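You operate a simulated robot arm through the tools that you are given. There is no shell and no other tool. Be economical: measure what you need, move in short steps, check, and stop when the job is done.

Carry out the task below with a simulated robot arm. There is one attempt and no reset: what you move stays moved.

## Task
Take the narrow teal mould and leave it on the top of the green cabinet. Fetch the narrow brown mould and set it on the thin brown slab. Take the orange filter and put it on the shelf under the brown table. Any order will do. Set down upright: orange filter.
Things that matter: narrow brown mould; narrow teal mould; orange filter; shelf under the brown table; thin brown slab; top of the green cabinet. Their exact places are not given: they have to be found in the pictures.

Only the result counts: the job must be done as asked and must still hold three seconds after the hand-in. Knocking over, shifting, dropping, spilling or breaking anything else fails it.

## Robot
A 7-joint arm with a fingered hand on a trunk, on a base that drives. Base frame: it is fixed to the floor where the robot stands at the start and does not move with it; the origin is under the middle of the robot, x ahead of it, y to its left, z up. Readings come in m, rad, newtons and seconds.
With the tool pointing down near the work surface it reaches from about 0.3 to 0.7 m from the robot's upright axis, wherever it stands. Its first joint turns from -1.204 to 3.002 rad. Places, roughly: orange filter [-4, 4.25, 0.75]; shelf under the brown table [-5, 4.4, 0.2]; thin brown slab [1.25, -1.25, 0.75]; top of the green cabinet [0.6, 0.3, 0.9]. Payload 3.4 kg.
The tool frame sits at the grasp point between the pads (the TCP): z along the fingers, y along the line on which they close. The tips reach 0.025 m beyond it. Largest opening 0.088 m; the body of the gripper starts 0.029 m behind the TCP. The gripper is a hand of 5 fingers: y runs from the thumb to the fingers, the wrist lies at [-0.013, -0.097, -0.162] in the tool frame.
Orientation is that of the tool frame in the base frame, as a unit quaternion [x, y, z, w]. With the fingers straight down and the wrist toward the robot, the tool's x, y and z point along [0, 1, 0], [1, 0, 0] and [0, 0, -1] of the base frame.

## Interface
- The arm moves only by the tool jog_arm. Its argument "moves" is one flat list of numbers, 6 for each row, row after row: the shift along the base's x, y, z in m, then the turn, a rotation vector about the base's x, y, z in rad. In form: [tx, ty, tz, rx, ry, rz, tx, ty, tz, rx, ry, rz, ...]. A call has 1 to 10 rows; each row shifts and turns the commanded pose from where the row before left it. Rows are played at 5 a second. More than 0.05 m and 0.15 rad between two rows, and nothing of the call is played. A pose out of reach is approached as far as the arm can. The call stops where the force on the tool passes 40 N (or 10 N more than at its start, if that is more) or the arm is blocked; 0.2 s more then pass. In this call time passes only in rows, and 0.2 s behind the last. It gives the time, the measured TCP pose, the force on the tool (base axes), the opening and the grip force at its end, in the units of the frame above (readings bear some noise), with the torque about the TCP (base axes, N m) and any sound that the robot's microphone picked up.
- Cameras (640 x 400 px; columns grow to the right, rows downward): "scene" is now at [0.1375, 0.0094, 1.1893]; the picture's right is [0.12, -0.99, -0.00], its down [-0.59, -0.07, -0.80] and it looks along [0.80, 0.10, -0.60] (base axes); focal length 252 px, centre (320, 200). "wrist" rides on the gripper at [0.059, -0.079, -0.105] in the tool frame; the picture's right is [-0.73, 0.32, -0.61], its down [-0.62, -0.68, 0.38] and it looks along [-0.29, 0.66, 0.70] (tool axes); focal length 234 px, centre (320, 200).
- grab_frame(camera): a new picture of that camera. It takes no simulated time.
- slide_trunk(by): slides the trunk up (or, below 0, down) by that many m; the arm and the scene camera ride with it, the base frame stays. It gives what a move gives, with no picture.
- steer(legs): drives the robot by 1 to 6 legs, each [ahead, left, turn to the left] in m, m and rad, along the robot's own axes; the way and the turn of a leg run together, so that a leg with both is an arc; at most 1.5 m and 3.142 rad a leg. The arm and the cameras ride along, it lands a little off, and it stops where it bumps. It gives what a move gives.
- set_fingers(index, middle, ring, little, thumb_bend, thumb_turn): sets how far each is bent, from 0 (flat) to 1 (curled in); at 0.3 the hand is open as for a grip, at 0.7 the pads meet at the TCP. One left out holds its place. A second passes; each finger stops where it meets its share of the squeeze, and holds until it gets a number again. It is the only way to open and close the hand. It gives what a move gives, with no picture; readings hold the bend of each and the force on index, middle, ring, little, thumb and palm. thumb_turn goes from beside the hand (0) to across from the fingers (1), as for a grip.
- head_to(pan, tilt): turns the head with the scene camera to pan (to the left, within 1.501 rad either way) and tilt (down, from -0.506 to 1.204), counted from straight ahead of the robot. It gives what a move gives.
- point_at(camera, pixels): for up to 12 pixels [column, row] of the newest picture of that camera ("zoom" is the newest enlarged one), the place [x, y, z] in the base frame of the surface seen there, good to about 0.002 m. It takes no simulated time.
- close_up(camera, box): a new picture of the part [left, top, right, bottom] of that camera's present view, enlarged. It takes no simulated time.
- finish_job(): hands the job in; it is judged then, once.

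Keep the steps short. Do not move on a guess: measure, check each grasp and each placing, and mend mistakes. In all there are 110 turns and 90 pictures (those below and enlarged ones count). Leave the gripper open and the arm clear of the work at the hand-in unless told otherwise, and finish with a single line.

The tools are called after "Request:" as name(argument=value, ...) on one line, values as JSON. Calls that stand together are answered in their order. jog_arm: Moves the arm, as the interface text tells. Its arguments: {"type":"object","properties":{"moves":{"type":"array","items":{"type":"number"}}},"required":["moves"]} The other tools are called the same way: slide_trunk (by) slides the trunk up or down; set_fingers (index, middle, ring, little, thumb_bend, thumb_turn) moves the fingers one by one; steer (legs) drives the base; head_to (pan, tilt) turns the head that bears the scene camera; grab_frame (camera) takes a picture; point_at (camera, pixels) gives the place of the surface under pixels of a picture; close_up (camera, box) takes an enlarged picture of a part of a camera's view; finish_job () hands the job in.

At the start:

```text
clock: 0.0
tcp_pos: [0.4433, -0.1062, 1.0557]
tcp_rot: [0.707, 0.707, 0.0, 0.0]
force: [-0.4, 0.6, 0.2]
ft_torque: [-0.05, 0.02, 0.0]
opening: 0.0878
grasp_force: 0.0
shape: jaw
bend: [0.3, 0.3, 0.3, 0.3, 0.3, 0.98]
finger forces: [0.0, 0.0, 0.0, 0.0, 0.1, 0.0]
trunk travel left (down, up): [-0.45, 0.49]
robot x, y, heading: [0.0008, 0.0001, 0.003]
head pan, tilt: [0.12, 0.641]
```

scene: 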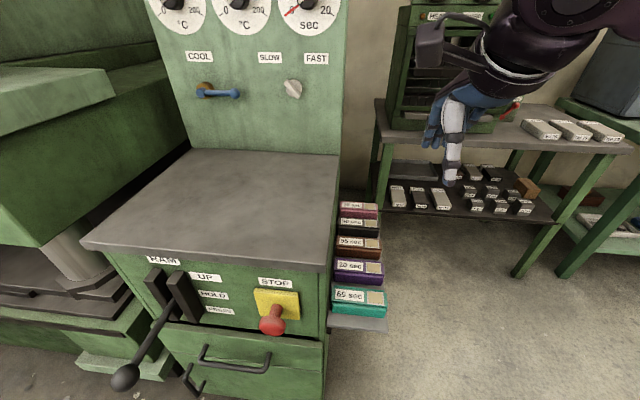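
wrist: 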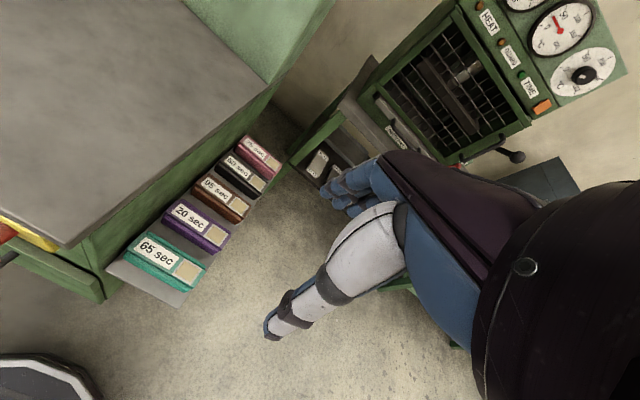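

I see five coloured moulds (teal, purple, brown, black, pink) on a small side shelf right of the cabinet, around columns 335-385. I'll enlarge this area and measure.

Request:
close_up(camera="scene", box=[310, 180, 410, 340])

Request:
close_up(camera="wrist", box=[90, 120, 300, 320])

Request:
point_at(camera="scene", pixels=[[337, 292], [384, 295], [336, 300], [358, 296], [336, 239], [381, 242], [358, 243], [345, 325], [385, 325], [200, 200], [325, 265], [335, 160]])

```text
2.50 times, centred on (360, 260) of scene
```

zoom: 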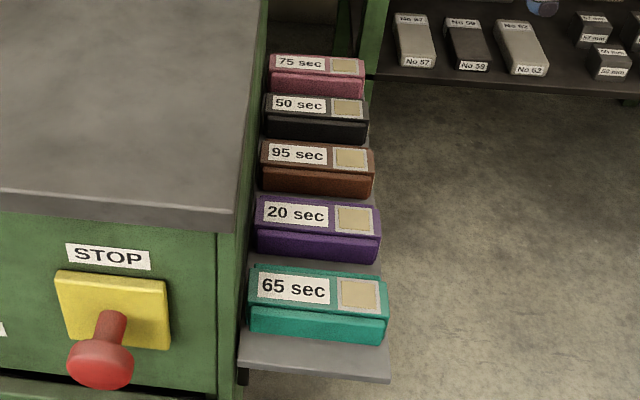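

```text
2.00 times, centred on (195, 220) of wrist
```

zoom: 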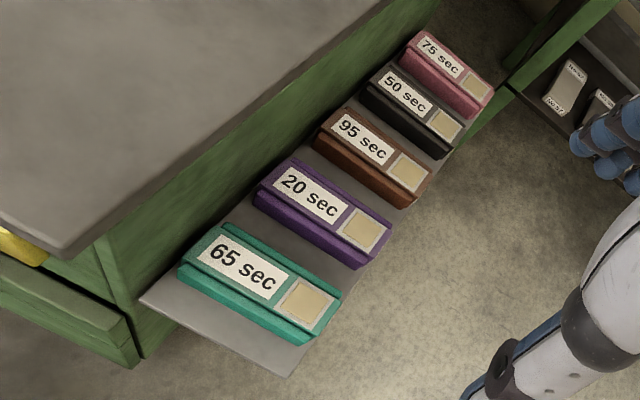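

```text
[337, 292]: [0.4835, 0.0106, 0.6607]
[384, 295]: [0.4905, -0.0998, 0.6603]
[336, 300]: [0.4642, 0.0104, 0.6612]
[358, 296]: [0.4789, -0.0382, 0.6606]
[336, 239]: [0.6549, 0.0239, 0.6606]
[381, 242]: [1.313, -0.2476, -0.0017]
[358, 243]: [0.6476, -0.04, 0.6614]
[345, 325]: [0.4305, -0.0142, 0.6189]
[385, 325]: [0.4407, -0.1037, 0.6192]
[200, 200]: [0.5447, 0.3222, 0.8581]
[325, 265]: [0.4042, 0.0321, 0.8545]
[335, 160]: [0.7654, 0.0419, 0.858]
```

Teal is at about x 0.48, y −0.045, top 0.661. Next I look at the other parts of the room to find the slab and check for other teal/brown moulds.

Request:
head_to(pan=-0.75, tilt=0.45)

Request:
grab_frame(camera="scene")

Request:
close_up(camera="scene", box=[200, 100, 440, 250])

```text
clock: 1.2
tcp_pos: [0.4437, -0.1047, 1.055]
tcp_rot: [0.708, 0.707, 0.0, 0.0]
force: [-0.2, -0.4, -0.7]
ft_torque: [0.01, 0.01, 0.0]
opening: 0.088
grasp_force: 0.0
shape: jaw
bend: [0.3, 0.3, 0.3, 0.3, 0.3, 0.98]
finger forces: [0.0, 0.1, 0.0, 0.0, 0.1, 0.0]
trunk travel left (down, up): [-0.45, 0.49]
robot x, y, heading: [-0.0018, 0.0005, 0.001]
head pan, tilt: [-0.75, 0.45]
```

```text
85 pictures are left
```

scene: 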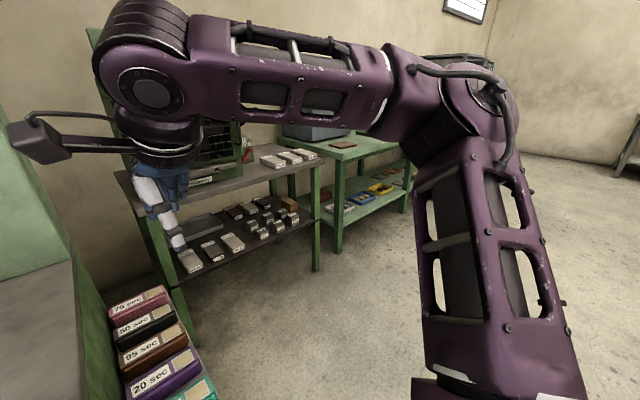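

```text
2.67 times, centred on (320, 175) of scene
```

zoom: 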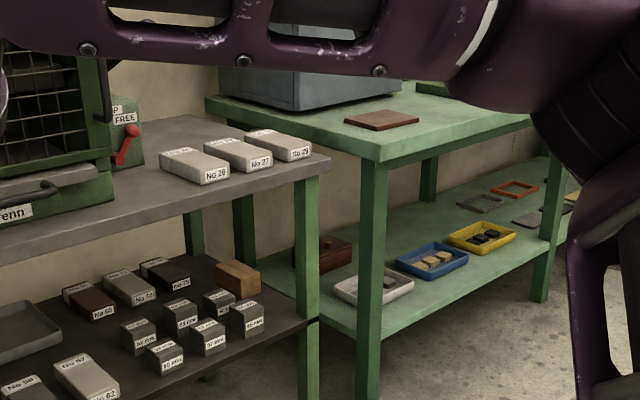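

The thin brown slab lies on the green table at about (343,146). I'll measure it.

Request:
point_at(camera="zoom", pixels=[[380, 120], [347, 120], [420, 119], [362, 110], [395, 130], [383, 131], [372, 155], [230, 103], [300, 108], [330, 104], [90, 300], [240, 275]])

Request:
close_up(camera="scene", box=[320, 130, 370, 162])

```text
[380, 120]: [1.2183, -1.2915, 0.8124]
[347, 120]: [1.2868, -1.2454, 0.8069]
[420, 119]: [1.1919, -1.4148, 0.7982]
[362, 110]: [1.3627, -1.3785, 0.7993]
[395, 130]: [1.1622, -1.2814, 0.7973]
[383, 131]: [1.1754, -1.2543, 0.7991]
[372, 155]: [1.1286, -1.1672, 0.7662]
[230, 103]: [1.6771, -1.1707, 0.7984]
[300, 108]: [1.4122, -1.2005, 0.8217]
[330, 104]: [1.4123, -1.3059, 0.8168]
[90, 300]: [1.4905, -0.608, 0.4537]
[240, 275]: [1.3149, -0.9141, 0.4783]
```

```text
12.50 times, centred on (345, 146) of scene
```

zoom: 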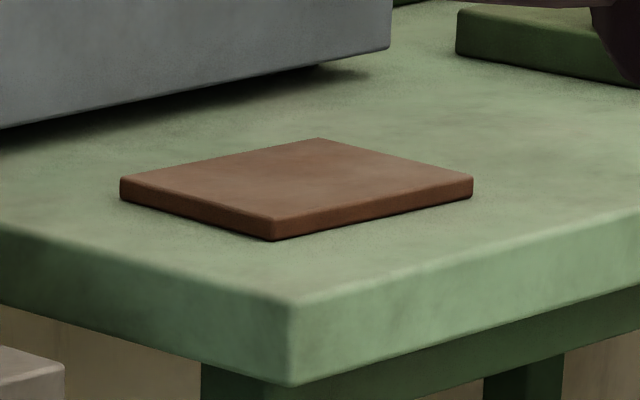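

Request:
point_at(camera="zoom", pixels=[[130, 180], [275, 217], [464, 180], [318, 142], [295, 180], [292, 305], [300, 375], [600, 250]])

Request:
head_to(pan=0.2, tilt=0.8)

Request:
grab_frame(camera="scene")

```text
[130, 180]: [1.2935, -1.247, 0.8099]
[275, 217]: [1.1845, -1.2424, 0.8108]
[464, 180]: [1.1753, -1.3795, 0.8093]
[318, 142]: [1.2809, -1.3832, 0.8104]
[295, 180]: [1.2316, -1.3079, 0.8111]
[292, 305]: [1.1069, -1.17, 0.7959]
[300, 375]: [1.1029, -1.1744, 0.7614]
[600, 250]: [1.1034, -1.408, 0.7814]
```

```text
clock: 2.4
tcp_pos: [0.4441, -0.1057, 1.0561]
tcp_rot: [0.708, 0.706, 0.001, 0.001]
force: [0.5, -0.1, 1.0]
ft_torque: [0.02, 0.02, 0.0]
opening: 0.0875
grasp_force: 0.1
shape: jaw
bend: [0.3, 0.3, 0.3, 0.3, 0.3, 0.98]
finger forces: [0.0, 0.0, 0.0, 0.0, 0.0, 0.1]
trunk travel left (down, up): [-0.45, 0.49]
robot x, y, heading: [-0.0044, 0.0005, 0.004]
head pan, tilt: [0.201, 0.799]
```

```text
82 pictures are left
```

scene: 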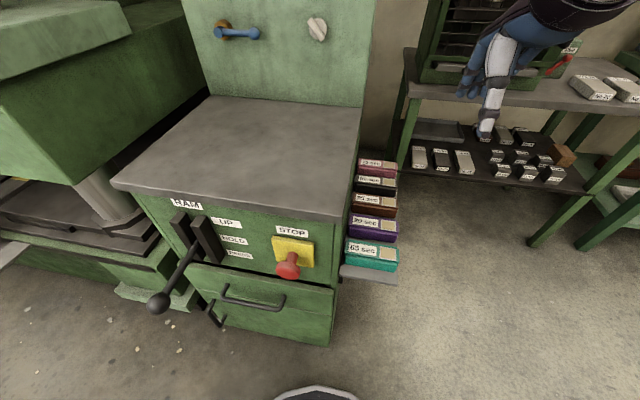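

Request:
close_up(camera="scene", box=[330, 150, 420, 290])

```text
2.86 times, centred on (375, 220) of scene
```

zoom: 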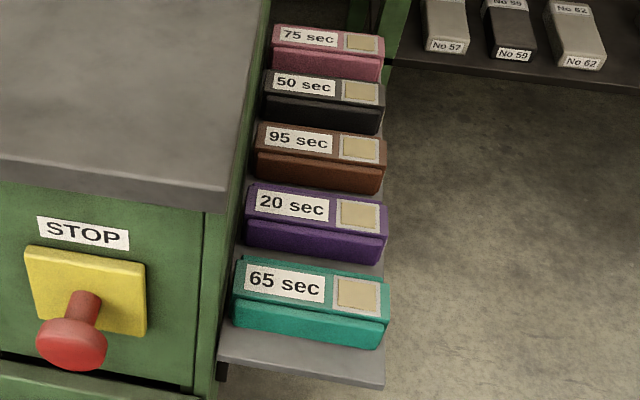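

Request:
point_at(camera="zoom", pixels=[[242, 260], [388, 286], [236, 292], [382, 318], [234, 310], [380, 342], [257, 126], [382, 142], [256, 150], [382, 170], [258, 170], [250, 188]])

Request:
point_at(camera="scene", pixels=[[346, 240], [398, 246], [372, 252], [375, 240], [376, 203], [375, 219], [375, 228], [376, 238], [376, 212], [376, 180], [376, 185], [390, 280]])

```text
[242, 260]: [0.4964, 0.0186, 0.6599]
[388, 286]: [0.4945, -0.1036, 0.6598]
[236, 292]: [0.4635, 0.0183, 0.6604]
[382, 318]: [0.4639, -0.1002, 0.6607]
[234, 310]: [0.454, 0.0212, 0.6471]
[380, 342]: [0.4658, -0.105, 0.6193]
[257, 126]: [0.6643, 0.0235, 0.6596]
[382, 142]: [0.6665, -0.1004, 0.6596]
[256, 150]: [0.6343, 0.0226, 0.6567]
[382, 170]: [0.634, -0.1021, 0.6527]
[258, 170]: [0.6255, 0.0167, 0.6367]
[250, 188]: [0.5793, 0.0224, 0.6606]
```

```text
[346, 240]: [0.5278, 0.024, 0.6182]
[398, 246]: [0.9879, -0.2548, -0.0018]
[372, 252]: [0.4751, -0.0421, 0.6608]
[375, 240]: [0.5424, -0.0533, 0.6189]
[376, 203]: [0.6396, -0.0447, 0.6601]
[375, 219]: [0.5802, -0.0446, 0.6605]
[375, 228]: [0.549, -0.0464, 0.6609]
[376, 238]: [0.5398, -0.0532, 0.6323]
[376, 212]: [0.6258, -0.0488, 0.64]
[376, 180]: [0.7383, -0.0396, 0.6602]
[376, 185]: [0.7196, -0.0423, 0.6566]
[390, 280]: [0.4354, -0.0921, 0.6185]
```

Teal mould: centre about (0.479, −0.043), base 0.05 wide in x, top 0.66. I move above it in small steps to z≈0.80.

Request:
jog_arm(moves=[0.017, 0.03, 0, 0, 0, 0, 0.017, 0.026, 0, 0, 0, 0, 0, 0, -0.05, 0, 0, 0, 0, 0, -0.05, 0, 0, 0, 0, 0, -0.05, 0, 0, 0, 0, 0, -0.05, 0, 0, 0, 0, 0, -0.05, 0, 0, 0])

Request:
grab_frame(camera="scene")

Request:
grab_frame(camera="wrist")

```text
clock: 4.0
tcp_pos: [0.4778, -0.0495, 0.805]
tcp_rot: [0.708, 0.707, 0.001, -0.001]
force: [0.3, 0.3, 0.6]
ft_torque: [-0.01, -0.03, 0.02]
opening: 0.0877
grasp_force: 0.0
shape: jaw
bend: [0.3, 0.3, 0.3, 0.3, 0.3, 0.98]
finger forces: [0.1, 0.0, 0.0, 0.0, 0.0, 0.0]
trunk travel left (down, up): [-0.45, 0.49]
robot x, y, heading: [-0.0046, 0.0004, -0.001]
head pan, tilt: [0.201, 0.799]
```

```text
80 pictures are left
```

scene: 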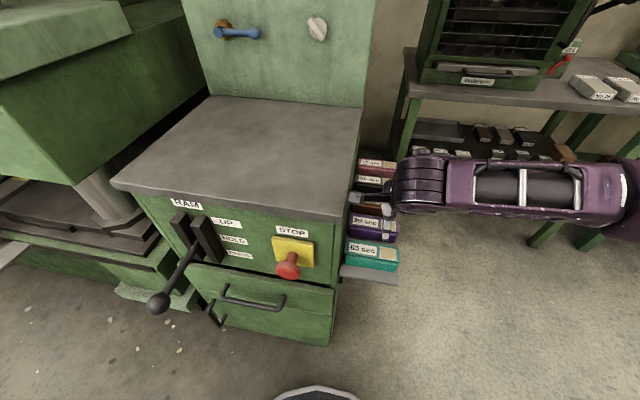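

```text
79 pictures are left
```

wrist: 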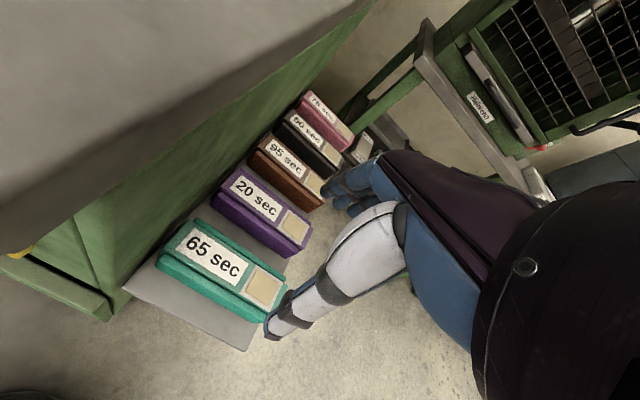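

The mould is under the hand. The wrist camera is close to the cabinet edge (y≈0.03), so I shift 0.018 right and go down to z≈0.70, then look.

Request:
jog_arm(moves=[0, -0.018, 0, 0, 0, 0, 0, 0, -0.04, 0, 0, 0, 0, 0, -0.035, 0, 0, 0, 0, 0, -0.03, 0, 0, 0])

Request:
close_up(camera="wrist", box=[100, 100, 420, 350])

Request:
close_up(camera="scene", box=[300, 140, 460, 300])

```text
clock: 5.0
tcp_pos: [0.4776, -0.0674, 0.7011]
tcp_rot: [0.707, 0.707, 0.0, 0.0]
force: [-0.3, 0.0, 0.1]
ft_torque: [0.0, 0.01, 0.02]
opening: 0.0878
grasp_force: 0.0
shape: jaw
bend: [0.3, 0.3, 0.3, 0.3, 0.3, 0.98]
finger forces: [0.1, 0.1, 0.0, 0.0, 0.0, 0.0]
trunk travel left (down, up): [-0.45, 0.49]
robot x, y, heading: [0.0026, -0.0004, -0.001]
head pan, tilt: [0.201, 0.799]
```

```text
1.60 times, centred on (260, 225) of wrist
```

zoom: 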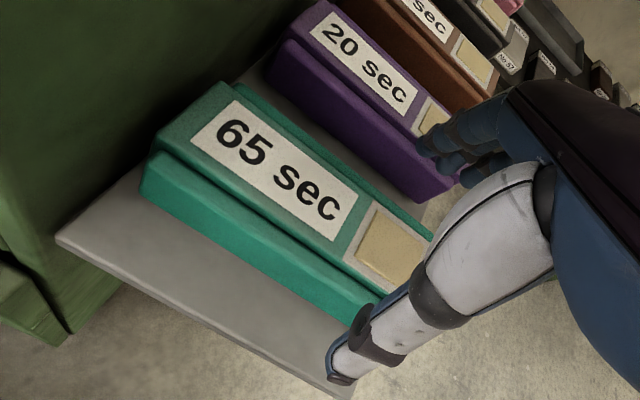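

```text
2.50 times, centred on (380, 220) of scene
```

zoom: 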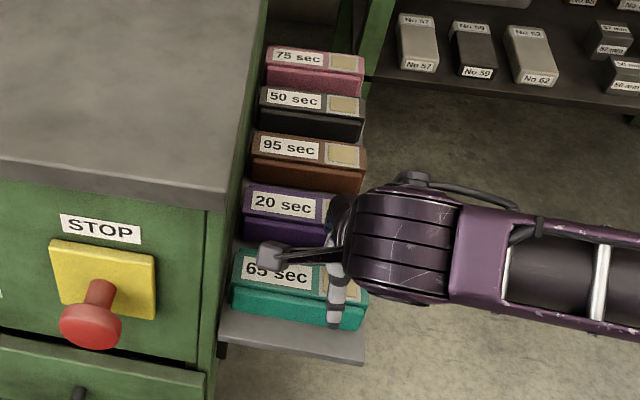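

I'll measure the finger surfaces against the purple mould's front (x≈0.54) before descending.

Request:
point_at(camera="wrist", pixels=[[318, 190], [322, 200], [330, 185], [340, 210], [352, 208], [330, 170], [312, 198], [275, 333], [270, 325], [285, 320], [305, 290]])

Request:
close_up(camera="wrist", box=[250, 130, 410, 230])

```text
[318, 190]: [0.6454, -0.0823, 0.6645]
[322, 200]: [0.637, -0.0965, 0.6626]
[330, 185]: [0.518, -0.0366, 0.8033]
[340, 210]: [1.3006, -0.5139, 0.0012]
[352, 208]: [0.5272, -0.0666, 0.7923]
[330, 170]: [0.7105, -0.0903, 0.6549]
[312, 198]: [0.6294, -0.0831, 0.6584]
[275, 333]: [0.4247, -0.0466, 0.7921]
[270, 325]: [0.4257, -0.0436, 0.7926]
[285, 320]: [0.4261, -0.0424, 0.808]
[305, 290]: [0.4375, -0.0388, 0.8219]
```

```text
4.00 times, centred on (330, 180) of wrist
```

zoom: 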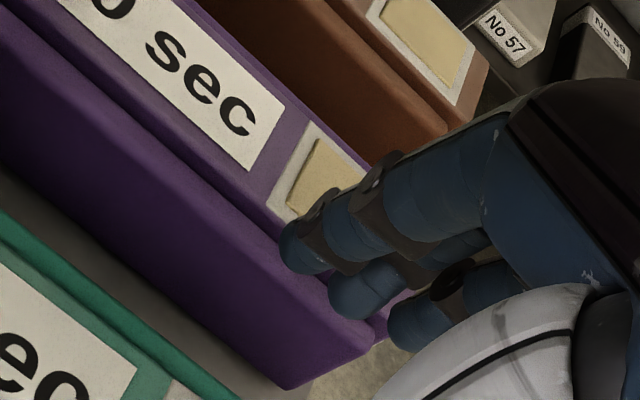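

That read the older frame; I use the new enlarged one.

Request:
point_at(camera="zoom", pixels=[[300, 250], [295, 265], [315, 225], [350, 300], [355, 230], [410, 330], [378, 175], [430, 150], [500, 125], [440, 220], [250, 300], [270, 150]])

```text
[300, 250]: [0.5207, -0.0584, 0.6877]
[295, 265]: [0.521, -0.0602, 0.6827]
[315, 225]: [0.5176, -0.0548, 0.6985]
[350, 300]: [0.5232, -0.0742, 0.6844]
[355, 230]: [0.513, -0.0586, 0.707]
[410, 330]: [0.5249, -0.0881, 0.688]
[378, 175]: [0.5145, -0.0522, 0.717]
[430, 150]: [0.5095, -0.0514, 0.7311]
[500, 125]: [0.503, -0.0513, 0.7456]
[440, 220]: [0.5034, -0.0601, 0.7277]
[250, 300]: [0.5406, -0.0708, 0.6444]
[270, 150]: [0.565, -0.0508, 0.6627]
```

Fingertips sit at x≈0.53 with purple's front at 0.5406: it clears. I descend to z≈0.647 with 2 mm toward me.

Request:
jog_arm(moves=[-0.002, 0, -0.02, 0, 0, 0, 0, 0, -0.02, 0, 0, 0, 0, 0, -0.013, 0, 0, 0])

Request:
close_up(camera="wrist", box=[200, 120, 440, 350])

```text
clock: 5.8
tcp_pos: [0.4758, -0.0679, 0.6473]
tcp_rot: [0.708, 0.706, 0.0, 0.0]
force: [0.3, 0.2, 0.7]
ft_torque: [0.02, -0.01, 0.0]
opening: 0.0879
grasp_force: 0.1
shape: jaw
bend: [0.3, 0.3, 0.3, 0.3, 0.3, 0.98]
finger forces: [0.4, 0.1, 0.1, 0.0, 0.1, 0.0]
trunk travel left (down, up): [-0.45, 0.49]
robot x, y, heading: [0.0009, -0.0001, 0.002]
head pan, tilt: [0.201, 0.799]
```

```text
1.74 times, centred on (320, 235) of wrist
```

zoom: 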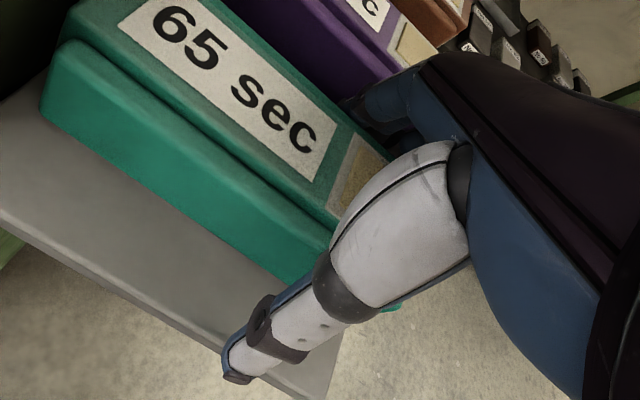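

Straddling cleanly, no contact. I shift 1 cm left toward the mould's middle, then close.

Request:
jog_arm(moves=[0, 0.01, 0, 0, 0, 0])

Request:
set_fingers(index=0.7, middle=0.7, ring=0.7, little=0.7, thumb_bend=0.7)

Request:
close_up(camera="wrist", box=[200, 120, 440, 350])

```text
clock: 6.2
tcp_pos: [0.4748, -0.0583, 0.647]
tcp_rot: [0.708, 0.707, 0.001, 0.0]
force: [1.7, -0.4, -0.1]
ft_torque: [-0.02, -0.01, -0.01]
opening: 0.0881
grasp_force: 0.0
shape: jaw
bend: [0.3, 0.3, 0.3, 0.3, 0.3, 0.98]
finger forces: [0.8, 0.1, 0.0, 0.0, 0.0, 0.0]
trunk travel left (down, up): [-0.45, 0.49]
robot x, y, heading: [0.0019, -0.003, -0.005]
head pan, tilt: [0.201, 0.799]
```

```text
clock: 7.2
tcp_pos: [0.4756, -0.0566, 0.651]
tcp_rot: [0.707, 0.707, 0.002, 0.002]
force: [8.3, 0.3, 17.6]
ft_torque: [-0.22, -0.79, 0.17]
opening: 0.0479
grasp_force: 42.2
shape: fingers
bend: [0.5, 0.55, 0.58, 0.61, 0.53, 0.92]
finger forces: [13.1, 21.0, 8.2, 9.1, 33.6, 0.1]
trunk travel left (down, up): [-0.45, 0.49]
robot x, y, heading: [-0.0009, -0.0011, 0.001]
head pan, tilt: [0.201, 0.799]
```

```text
1.74 times, centred on (320, 235) of wrist
```

zoom: 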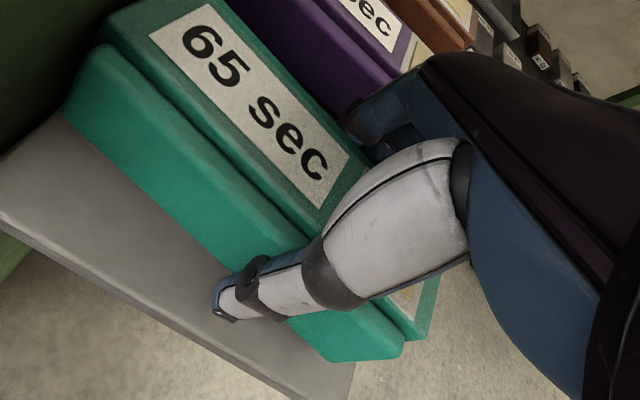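

Gripped (42 N). I lift gently and check.

Request:
jog_arm(moves=[0, 0, 0.02, 0, 0, 0, 0, 0, 0.03, 0, 0, 0, 0, 0, 0.04, 0, 0, 0, 0, 0, 0.05, 0, 0, 0, 0, 0, 0.05, 0, 0, 0, 0, 0, 0.05, 0, 0, 0, 0, 0, 0.04, 0, 0, 0])

Request:
grab_frame(camera="wrist")

Request:
close_up(camera="scene", box=[270, 120, 470, 300])

```text
clock: 8.8
tcp_pos: [0.4764, -0.0571, 0.9274]
tcp_rot: [0.707, 0.707, -0.001, 0.0]
force: [0.8, 0.0, -5.6]
ft_torque: [-0.13, -0.05, -0.02]
opening: 0.0478
grasp_force: 32.2
shape: fingers
bend: [0.5, 0.58, 0.59, 0.62, 0.53, 0.91]
finger forces: [11.9, 6.3, 6.7, 7.3, 32.3, 0.1]
trunk travel left (down, up): [-0.45, 0.49]
robot x, y, heading: [-0.0001, -0.0003, 0.002]
head pan, tilt: [0.201, 0.799]
```

```text
73 pictures are left
```

wrist: 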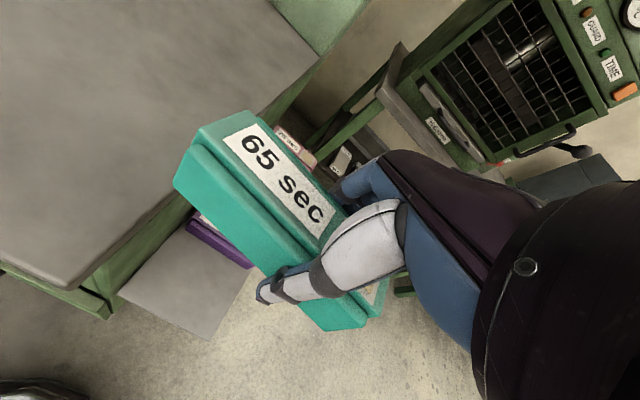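

```text
2.22 times, centred on (370, 210) of scene
```

zoom: 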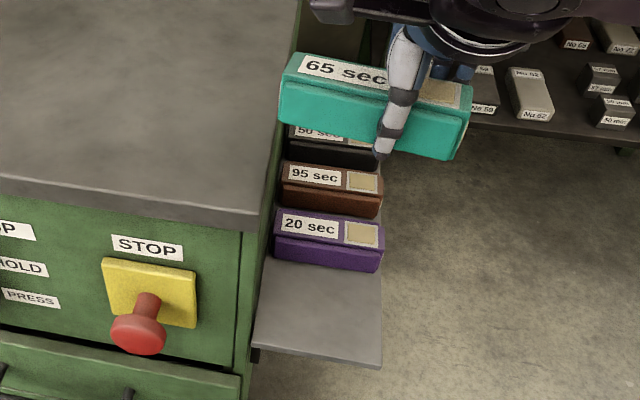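

Held level, others undisturbed. I raise 2 cm and move left 0.2 m over the cabinet top.

Request:
jog_arm(moves=[0, 0, 0.025, 0, 0, 0, 0, 0.04, 0, 0, 0, 0, 0.005, 0.04, 0, 0, 0, 0, 0.005, 0.04, 0, 0, 0, 0, 0.005, 0.04, 0, 0, 0, 0, 0.005, 0.04, 0, 0, 0, 0])

Request:
grab_frame(camera="scene")

```text
clock: 10.2
tcp_pos: [0.497, 0.1459, 0.9522]
tcp_rot: [0.708, 0.706, -0.001, 0.0]
force: [-0.1, 0.3, -6.8]
ft_torque: [-0.14, 0.0, 0.02]
opening: 0.0478
grasp_force: 31.5
shape: fingers
bend: [0.5, 0.58, 0.6, 0.62, 0.53, 0.91]
finger forces: [11.8, 6.3, 6.6, 7.1, 31.7, 0.1]
trunk travel left (down, up): [-0.45, 0.49]
robot x, y, heading: [-0.0003, 0.0032, -0.001]
head pan, tilt: [0.201, 0.799]
```

```text
71 pictures are left
```

scene: 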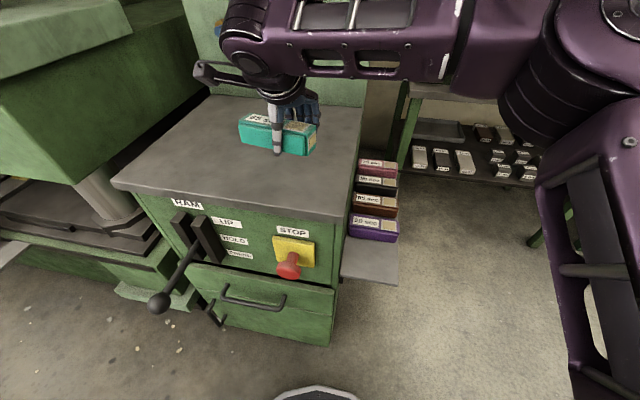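

Over the cabinet. I lower to just above contact (TCP ≈0.893) in shrinking steps.

Request:
jog_arm(moves=[0, 0, -0.03, 0, 0, 0, 0, 0, -0.02, 0, 0, 0, 0, 0, -0.007, 0, 0, 0, 0, 0, -0.003, 0, 0, 0])

Request:
close_up(camera="scene", box=[210, 70, 350, 180])

```text
clock: 11.2
tcp_pos: [0.4953, 0.1442, 0.8919]
tcp_rot: [0.708, 0.707, -0.001, 0.0]
force: [0.9, 0.7, -5.6]
ft_torque: [-0.07, -0.02, -0.02]
opening: 0.0476
grasp_force: 31.9
shape: fingers
bend: [0.5, 0.58, 0.6, 0.62, 0.53, 0.91]
finger forces: [12.2, 6.3, 6.6, 7.0, 31.6, 0.0]
trunk travel left (down, up): [-0.45, 0.49]
robot x, y, heading: [-0.0008, -0.0012, -0.002]
head pan, tilt: [0.201, 0.799]
```

```text
3.64 times, centred on (280, 125) of scene
```

zoom: 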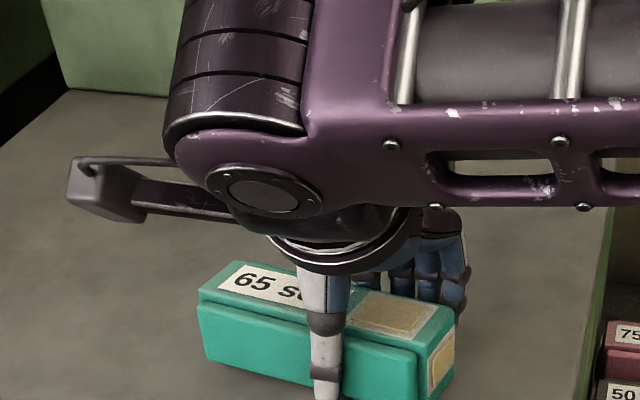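

No contact yet (force −5.6 is the weight). I lower by 2 mm steps.

Request:
jog_arm(moves=[0, 0, -0.002, 0, 0, 0, 0, 0, -0.002, 0, 0, 0])

```text
clock: 11.8
tcp_pos: [0.494, 0.1436, 0.8904]
tcp_rot: [0.708, 0.706, 0.002, 0.001]
force: [1.6, 1.7, 7.5]
ft_torque: [-0.08, -0.39, 0.02]
opening: 0.0476
grasp_force: 35.4
shape: fingers
bend: [0.5, 0.58, 0.6, 0.62, 0.54, 0.91]
finger forces: [13.4, 9.9, 7.2, 7.2, 33.1, 0.0]
trunk travel left (down, up): [-0.45, 0.49]
robot x, y, heading: [-0.0017, 0.0038, -0.001]
head pan, tilt: [0.201, 0.799]
```

Contact: 7.5 N upward. I open the fingers and back off upward.

Request:
set_fingers(index=0.3, middle=0.3, ring=0.3, little=0.3, thumb_bend=0.3)

Request:
jog_arm(moves=[0, 0, 0.02, 0, 0, 0, 0, 0, 0.04, 0, 0, 0, 0, 0, 0.05, 0, 0, 0, 0, 0, 0.05, 0, 0, 0])

Request:
grab_frame(camera="scene")

```text
clock: 12.8
tcp_pos: [0.4942, 0.143, 0.8883]
tcp_rot: [0.708, 0.707, 0.0, 0.0]
force: [0.2, -0.7, -0.1]
ft_torque: [0.0, 0.0, -0.02]
opening: 0.0846
grasp_force: 0.2
shape: fingers
bend: [0.3, 0.3, 0.3, 0.3, 0.3, 0.97]
finger forces: [0.0, 0.0, 0.0, 0.0, 0.0, 0.0]
trunk travel left (down, up): [-0.45, 0.49]
robot x, y, heading: [-0.0025, 0.0003, -0.001]
head pan, tilt: [0.201, 0.799]
```

```text
clock: 13.8
tcp_pos: [0.4952, 0.1432, 1.049]
tcp_rot: [0.707, 0.707, 0.001, 0.0]
force: [-0.2, 0.9, -0.8]
ft_torque: [-0.01, -0.01, 0.02]
opening: 0.0848
grasp_force: 0.2
shape: fingers
bend: [0.3, 0.3, 0.3, 0.3, 0.3, 0.97]
finger forces: [0.1, 0.1, 0.1, 0.0, 0.1, 0.0]
trunk travel left (down, up): [-0.45, 0.49]
robot x, y, heading: [0.0022, -0.0015, -0.006]
head pan, tilt: [0.201, 0.799]
```

```text
69 pictures are left
```

scene: 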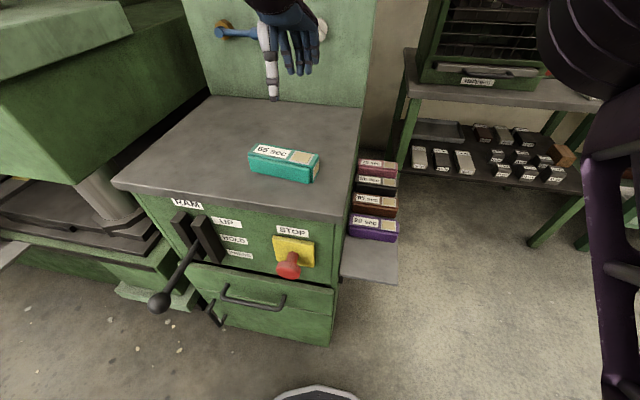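

Teal sits on the cabinet top. Now brown: I partly close the fingers to about 0.07 to fit the gaps, move right, then forward over brown, staying high.

Request:
set_fingers(index=0.38, middle=0.38, ring=0.38, little=0.38, thumb_bend=0.38)

Request:
jog_arm(moves=[0, -0.05, 0, 0, 0, 0, 0, -0.05, 0, 0, 0, 0, 0, -0.05, 0, 0, 0, 0, 0.01, -0.049, -0.0, 0, 0, 0, 0.048, -0.01, 0, 0, 0, 0, 0.048, 0, -0.01, 0, 0, 0, 0.049, 0, -0.01, 0, 0, 0, 0, 0, -0.05, 0, 0, 0, 0, 0, -0.05, 0, 0, 0, 0, 0, -0.05, 0, 0, 0])

Request:
jog_arm(moves=[0, 0, -0.05, 0, 0, 0, 0, 0, -0.05, 0, 0, 0, 0, 0, -0.03, 0, 0, 0])

Request:
close_up(camera="wrist", box=[160, 80, 440, 350])

Request:
grab_frame(camera="scene")

```text
clock: 14.8
tcp_pos: [0.4962, 0.1448, 1.0477]
tcp_rot: [0.707, 0.707, 0.0, 0.0]
force: [0.4, 0.6, 0.5]
ft_torque: [-0.01, -0.02, -0.01]
opening: 0.0684
grasp_force: 0.1
shape: fingers
bend: [0.38, 0.38, 0.38, 0.38, 0.38, 0.97]
finger forces: [0.0, 0.0, 0.0, 0.0, 0.0, 0.1]
trunk travel left (down, up): [-0.45, 0.49]
robot x, y, heading: [0.0001, -0.0012, -0.004]
head pan, tilt: [0.201, 0.799]
```

```text
clock: 17.0
tcp_pos: [0.6516, -0.0664, 0.8781]
tcp_rot: [0.708, 0.707, 0.0, -0.001]
force: [-0.7, -0.3, -1.3]
ft_torque: [0.01, 0.01, 0.02]
opening: 0.0681
grasp_force: 0.1
shape: fingers
bend: [0.38, 0.38, 0.38, 0.38, 0.38, 0.97]
finger forces: [0.0, 0.1, 0.1, 0.0, 0.0, 0.1]
trunk travel left (down, up): [-0.45, 0.49]
robot x, y, heading: [-0.001, -0.0005, 0.002]
head pan, tilt: [0.201, 0.799]
```

```text
clock: 17.8
tcp_pos: [0.6512, -0.0669, 0.7472]
tcp_rot: [0.708, 0.706, 0.0, -0.001]
force: [-0.3, -0.3, -0.7]
ft_torque: [0.0, 0.0, -0.01]
opening: 0.0684
grasp_force: 0.2
shape: fingers
bend: [0.38, 0.38, 0.38, 0.38, 0.38, 0.97]
finger forces: [0.0, 0.1, 0.1, 0.0, 0.0, 0.1]
trunk travel left (down, up): [-0.45, 0.49]
robot x, y, heading: [0.0031, 0.0026, -0.004]
head pan, tilt: [0.201, 0.799]
```

```text
1.48 times, centred on (300, 215) of wrist
```

zoom: 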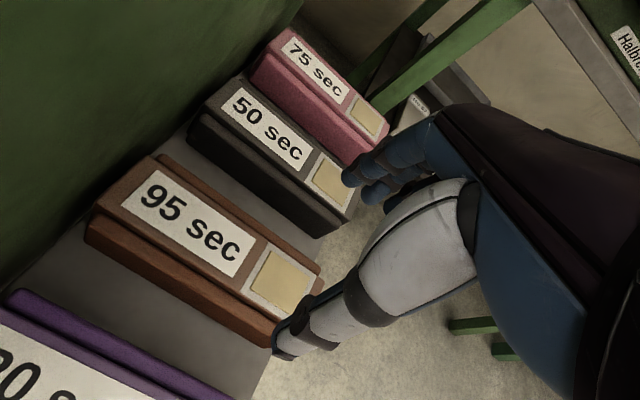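

```text
67 pictures are left
```

scene: 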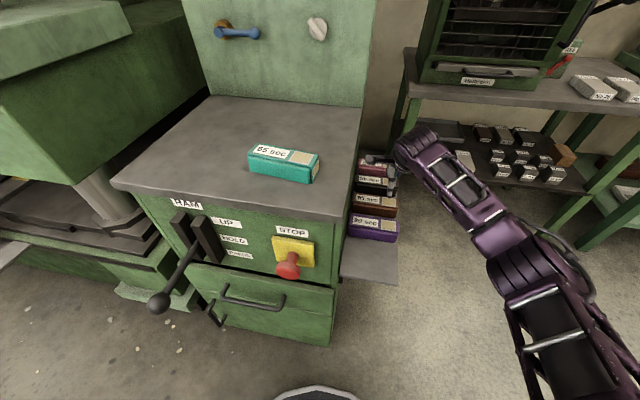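

I measure thumb tip, finger tips, and the mould faces in this enlarged view.

Request:
point_at(camera="zoom", pixels=[[285, 352], [275, 338], [350, 178], [360, 192], [100, 225], [180, 160], [270, 345], [260, 215], [320, 232], [200, 150], [200, 380], [285, 265]])

```text
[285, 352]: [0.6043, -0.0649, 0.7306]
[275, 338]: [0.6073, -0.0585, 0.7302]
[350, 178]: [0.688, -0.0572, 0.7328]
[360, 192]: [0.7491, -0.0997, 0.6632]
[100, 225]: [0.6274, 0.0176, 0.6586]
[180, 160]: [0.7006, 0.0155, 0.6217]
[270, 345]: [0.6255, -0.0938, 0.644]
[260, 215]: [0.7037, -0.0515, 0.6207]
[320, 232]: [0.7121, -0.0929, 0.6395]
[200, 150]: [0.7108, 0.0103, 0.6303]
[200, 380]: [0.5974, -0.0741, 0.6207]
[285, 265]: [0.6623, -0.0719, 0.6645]
```

Clearances: thumb 0.604–0.616 vs brown front 0.6255; fingers 0.688 vs black 0.711. Good: shift 9 mm left and descend to 0.648.

Request:
jog_arm(moves=[0, 0.009, -0.03, 0, 0, 0, 0, 0, -0.03, 0, 0, 0, 0, 0, -0.025, 0, 0, 0, 0, 0, -0.013, 0, 0, 0])

Request:
close_up(camera="wrist", box=[160, 80, 440, 350])

```text
clock: 18.8
tcp_pos: [0.6512, -0.0573, 0.6491]
tcp_rot: [0.708, 0.706, 0.0, 0.0]
force: [-0.6, 0.0, -0.8]
ft_torque: [0.02, 0.01, 0.0]
opening: 0.0682
grasp_force: 0.1
shape: fingers
bend: [0.38, 0.38, 0.38, 0.38, 0.38, 0.97]
finger forces: [0.0, 0.1, 0.0, 0.0, 0.0, 0.0]
trunk travel left (down, up): [-0.45, 0.49]
robot x, y, heading: [-0.0015, 0.0022, -0.004]
head pan, tilt: [0.201, 0.799]
```

```text
1.48 times, centred on (300, 215) of wrist
```

zoom: 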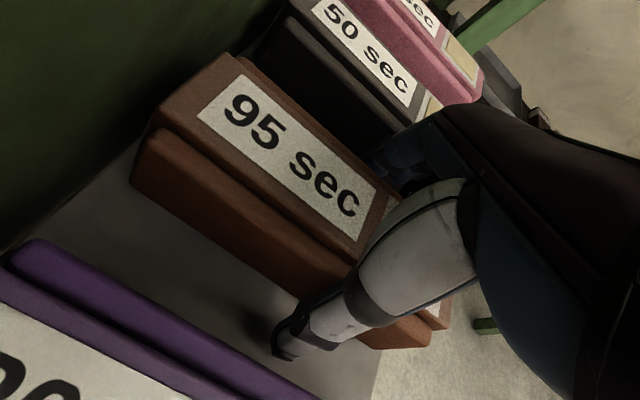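

Clean straddle, no contact. I close the grip.

Request:
set_fingers(index=0.7, middle=0.7, ring=0.7, little=0.7, thumb_bend=0.7)

Request:
jog_arm(moves=[0, 0, 0.02, 0, 0, 0, 0, 0, 0.03, 0, 0, 0, 0, 0, 0.04, 0, 0, 0, 0, 0, 0.05, 0, 0, 0, 0, 0, 0.05, 0, 0, 0, 0, 0, 0.05, 0, 0, 0, 0, 0, 0.05, 0, 0, 0, 0, 0, 0.05, 0, 0, 0])

Request:
grab_frame(camera="wrist")

Request:
grab_frame(camera="scene")

```text
clock: 19.8
tcp_pos: [0.6512, -0.0569, 0.6509]
tcp_rot: [0.707, 0.707, 0.0, 0.001]
force: [1.7, 0.2, 3.8]
ft_torque: [-0.03, -0.27, 0.15]
opening: 0.0478
grasp_force: 34.3
shape: fingers
bend: [0.52, 0.58, 0.58, 0.61, 0.53, 0.92]
finger forces: [10.6, 8.1, 7.5, 8.6, 33.8, 0.0]
trunk travel left (down, up): [-0.45, 0.49]
robot x, y, heading: [0.0003, 0.0002, -0.0]
head pan, tilt: [0.201, 0.799]
```

```text
clock: 21.6
tcp_pos: [0.6503, -0.0568, 0.9925]
tcp_rot: [0.708, 0.706, 0.0, 0.0]
force: [-1.0, 1.1, -6.2]
ft_torque: [-0.14, -0.02, -0.02]
opening: 0.0478
grasp_force: 31.9
shape: fingers
bend: [0.52, 0.59, 0.6, 0.62, 0.53, 0.91]
finger forces: [10.9, 7.3, 6.4, 7.1, 31.4, 0.1]
trunk travel left (down, up): [-0.45, 0.49]
robot x, y, heading: [0.0021, -0.0016, -0.003]
head pan, tilt: [0.201, 0.799]
```

```text
65 pictures are left
```

wrist: 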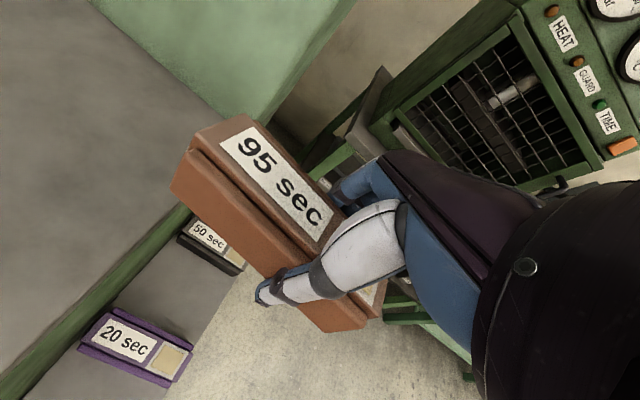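

```text
64 pictures are left
```

scene: 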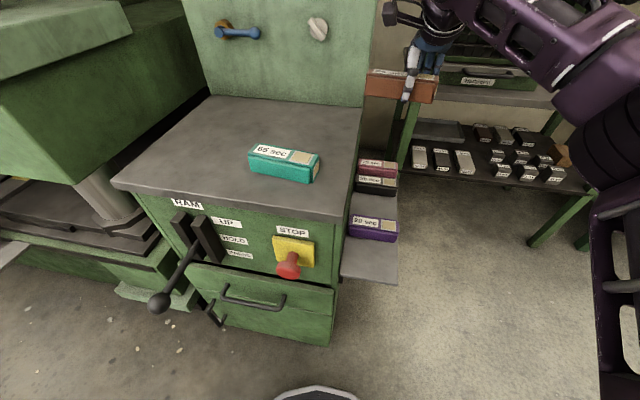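

Brown is held (weight ~6 N), neighbours in place. I retract the arm and look to the right to check the way to the green table.

Request:
jog_arm(moves=[-0.045, -0.01, 0.01, 0, 0, 0, -0.045, -0.01, 0.01, 0, 0, 0, -0.045, -0.01, 0.01, 0, 0, 0, -0.045, -0.01, 0.01, 0, 0, 0, -0.02, -0.01, 0, 0, 0, 0])

Request:
head_to(pan=-1.2, tilt=0.5)

Request:
grab_frame(camera="scene")

Request:
head_to(pan=-0.6, tilt=0.5)

Request:
grab_frame(camera="scene")

```text
clock: 22.8
tcp_pos: [0.4505, -0.1084, 1.0298]
tcp_rot: [0.708, 0.707, 0.0, -0.001]
force: [-0.7, -0.1, -6.1]
ft_torque: [-0.1, 0.0, 0.0]
opening: 0.0477
grasp_force: 31.4
shape: fingers
bend: [0.52, 0.59, 0.6, 0.63, 0.53, 0.91]
finger forces: [11.4, 7.2, 6.2, 6.8, 31.0, 0.0]
trunk travel left (down, up): [-0.45, 0.49]
robot x, y, heading: [0.0023, 0.0028, -0.004]
head pan, tilt: [0.201, 0.799]
```

```text
clock: 24.3
tcp_pos: [0.4522, -0.1078, 1.031]
tcp_rot: [0.708, 0.706, -0.001, -0.001]
force: [-0.2, -0.3, -5.2]
ft_torque: [-0.12, -0.01, 0.0]
opening: 0.0476
grasp_force: 31.4
shape: fingers
bend: [0.52, 0.59, 0.6, 0.63, 0.53, 0.91]
finger forces: [11.5, 7.2, 6.2, 6.8, 31.1, 0.0]
trunk travel left (down, up): [-0.45, 0.49]
robot x, y, heading: [0.0014, -0.0063, 0.0]
head pan, tilt: [-1.201, 0.499]
```

```text
63 pictures are left
```

scene: 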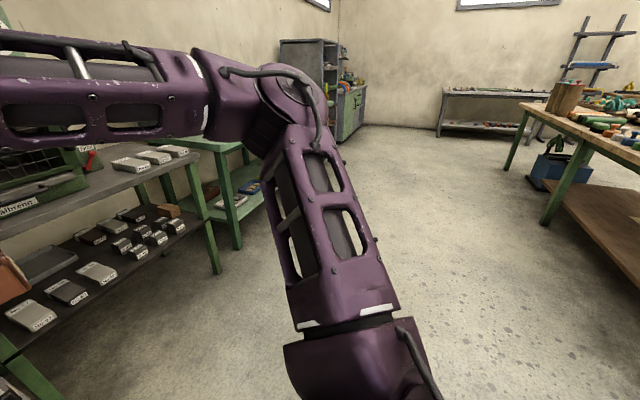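

```text
clock: 25.3
tcp_pos: [0.4517, -0.1073, 1.031]
tcp_rot: [0.708, 0.707, -0.001, 0.0]
force: [-0.6, 0.8, -6.3]
ft_torque: [-0.12, 0.0, 0.01]
opening: 0.0477
grasp_force: 31.1
shape: fingers
bend: [0.52, 0.59, 0.6, 0.63, 0.53, 0.91]
finger forces: [11.4, 7.2, 6.3, 6.9, 31.1, 0.0]
trunk travel left (down, up): [-0.45, 0.49]
robot x, y, heading: [-0.0029, 0.0048, -0.003]
head pan, tilt: [-0.6, 0.499]
```

```text
62 pictures are left
```

scene: 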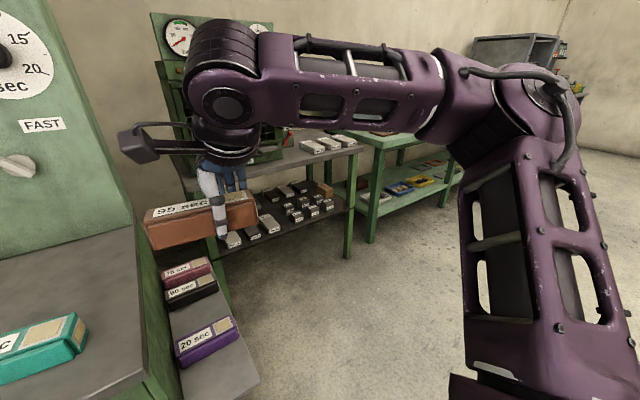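

The way right looks clear. I check positions of table legs and the brown bench for clearance.

Request:
point_at(camera="scene", pixels=[[348, 255], [370, 240], [225, 270], [355, 150], [215, 180], [300, 330], [385, 143], [445, 205]])

Request:
steer(legs=[[-0.2, 0, 0], [0, -1.3, 0]])

Request:
grab_frame(camera="scene")

```text
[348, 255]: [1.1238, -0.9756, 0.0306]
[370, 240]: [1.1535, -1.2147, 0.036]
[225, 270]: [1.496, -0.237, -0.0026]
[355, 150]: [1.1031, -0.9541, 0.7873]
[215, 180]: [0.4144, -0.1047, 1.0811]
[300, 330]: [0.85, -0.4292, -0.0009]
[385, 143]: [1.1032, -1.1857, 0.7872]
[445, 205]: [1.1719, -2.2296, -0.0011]
```

```text
clock: 33.1
tcp_pos: [0.2531, -1.4166, 1.0304]
tcp_rot: [0.706, 0.708, -0.002, -0.002]
force: [-0.2, 0.2, -5.9]
ft_torque: [-0.09, -0.03, 0.0]
opening: 0.0475
grasp_force: 30.8
shape: fingers
bend: [0.52, 0.59, 0.6, 0.63, 0.53, 0.91]
finger forces: [11.3, 7.0, 6.3, 6.9, 31.0, 0.0]
trunk travel left (down, up): [-0.45, 0.49]
robot x, y, heading: [-0.1971, -1.3105, 0.0]
head pan, tilt: [-0.6, 0.499]
```

```text
61 pictures are left
```

scene: 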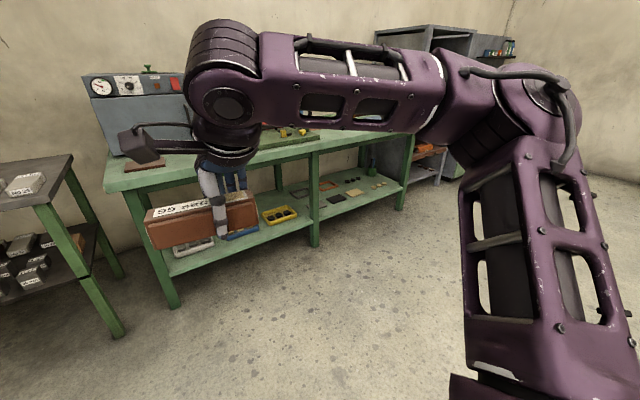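

Robot at (−0.197, −1.31). I drive 0.85 ahead to stand before the slab, then look.

Request:
steer(legs=[[0.85, 0, 0]])

Request:
head_to(pan=0.1, tilt=0.7)

Request:
grab_frame(camera="scene")

Request:
grab_frame(camera="wrist")

```text
clock: 37.6
tcp_pos: [1.1049, -1.4102, 1.0295]
tcp_rot: [0.705, 0.71, -0.001, 0.0]
force: [0.4, -0.1, -5.9]
ft_torque: [-0.13, -0.04, 0.01]
opening: 0.0474
grasp_force: 31.5
shape: fingers
bend: [0.52, 0.59, 0.6, 0.63, 0.53, 0.91]
finger forces: [11.5, 7.0, 6.4, 6.9, 30.9, 0.0]
trunk travel left (down, up): [-0.45, 0.49]
robot x, y, heading: [0.6558, -1.3028, 0.006]
head pan, tilt: [-0.6, 0.499]
```

```text
clock: 38.7
tcp_pos: [1.1049, -1.4104, 1.0302]
tcp_rot: [0.705, 0.71, -0.001, 0.0]
force: [-0.1, 0.1, -5.7]
ft_torque: [-0.14, -0.02, -0.01]
opening: 0.0474
grasp_force: 31.6
shape: fingers
bend: [0.52, 0.59, 0.6, 0.63, 0.53, 0.91]
finger forces: [11.4, 6.9, 6.3, 6.8, 30.9, 0.0]
trunk travel left (down, up): [-0.45, 0.49]
robot x, y, heading: [0.6538, -1.3038, 0.011]
head pan, tilt: [0.099, 0.7]
```

```text
60 pictures are left
```

scene: 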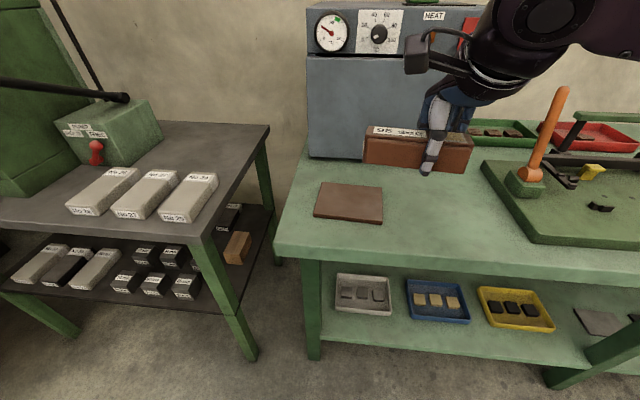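

```text
59 pictures are left
```

wrist: 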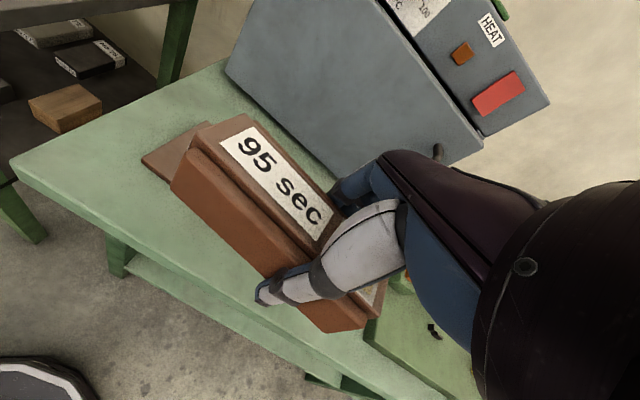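

I measure the slab corners and the held mould's ends in this picture, plus the machine's front.

Request:
point_at(camera="scene", pixels=[[322, 184], [383, 190], [382, 221], [316, 214], [350, 203], [365, 136], [472, 144], [366, 165], [470, 173], [345, 110], [400, 118]])

Request:
point_at(camera="wrist", pixels=[[200, 133], [240, 115], [180, 165], [172, 188], [365, 318], [380, 300], [355, 330]])

```text
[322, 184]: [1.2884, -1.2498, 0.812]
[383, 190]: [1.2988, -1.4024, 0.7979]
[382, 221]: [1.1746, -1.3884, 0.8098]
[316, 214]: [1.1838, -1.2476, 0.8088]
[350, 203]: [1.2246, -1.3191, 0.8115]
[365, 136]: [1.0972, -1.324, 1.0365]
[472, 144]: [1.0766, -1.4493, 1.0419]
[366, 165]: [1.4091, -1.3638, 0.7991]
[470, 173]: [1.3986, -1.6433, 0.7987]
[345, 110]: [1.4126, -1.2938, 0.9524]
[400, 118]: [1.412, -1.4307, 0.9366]
```

```text
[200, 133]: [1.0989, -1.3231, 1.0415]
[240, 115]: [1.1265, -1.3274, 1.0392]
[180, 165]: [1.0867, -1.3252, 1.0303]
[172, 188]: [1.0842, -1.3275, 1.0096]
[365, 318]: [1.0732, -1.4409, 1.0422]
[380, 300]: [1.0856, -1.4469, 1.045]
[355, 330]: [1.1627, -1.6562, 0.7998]
```

Mould centre is offset (−0.003, +0.024) from the TCP and yawed about −0.19; the slab's yaw is about −0.065, centre (1.233, −1.317), top 0.811. I turn +0.12 and bring TCP to (1.239, −1.341, 0.90).

Request:
jog_arm(moves=[0.035, 0.02, 0, 0, 0, 0.06, 0.035, 0.02, 0, 0, 0, 0.06, 0.035, 0.02, 0, 0, 0, 0, 0.029, 0.009, 0, 0, 0, 0, 0, 0, -0.045, 0, 0, 0, 0, 0, -0.045, 0, 0, 0, 0, 0, -0.035, 0, 0, 0])

Request:
grab_frame(camera="scene")

Request:
grab_frame(camera="wrist")

```text
clock: 40.3
tcp_pos: [1.2413, -1.3418, 0.9051]
tcp_rot: [0.662, 0.75, -0.001, 0.0]
force: [0.5, -0.5, -6.4]
ft_torque: [-0.11, 0.02, -0.03]
opening: 0.0477
grasp_force: 31.1
shape: fingers
bend: [0.52, 0.59, 0.6, 0.63, 0.52, 0.91]
finger forces: [11.5, 7.0, 6.2, 6.5, 30.5, 0.0]
trunk travel left (down, up): [-0.45, 0.49]
robot x, y, heading: [0.6541, -1.3046, 0.011]
head pan, tilt: [0.099, 0.7]
```

```text
58 pictures are left
```

scene: 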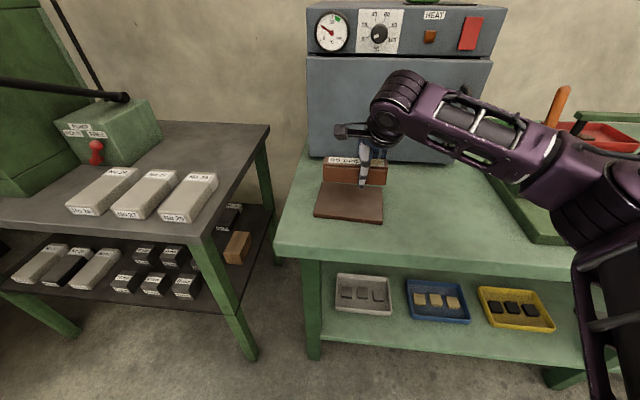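

```text
57 pictures are left
```

wrist: 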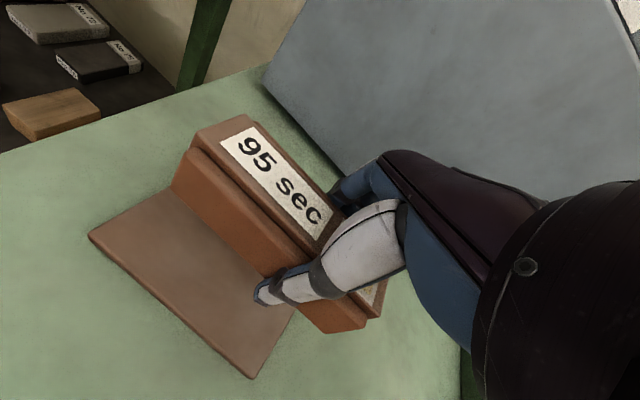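

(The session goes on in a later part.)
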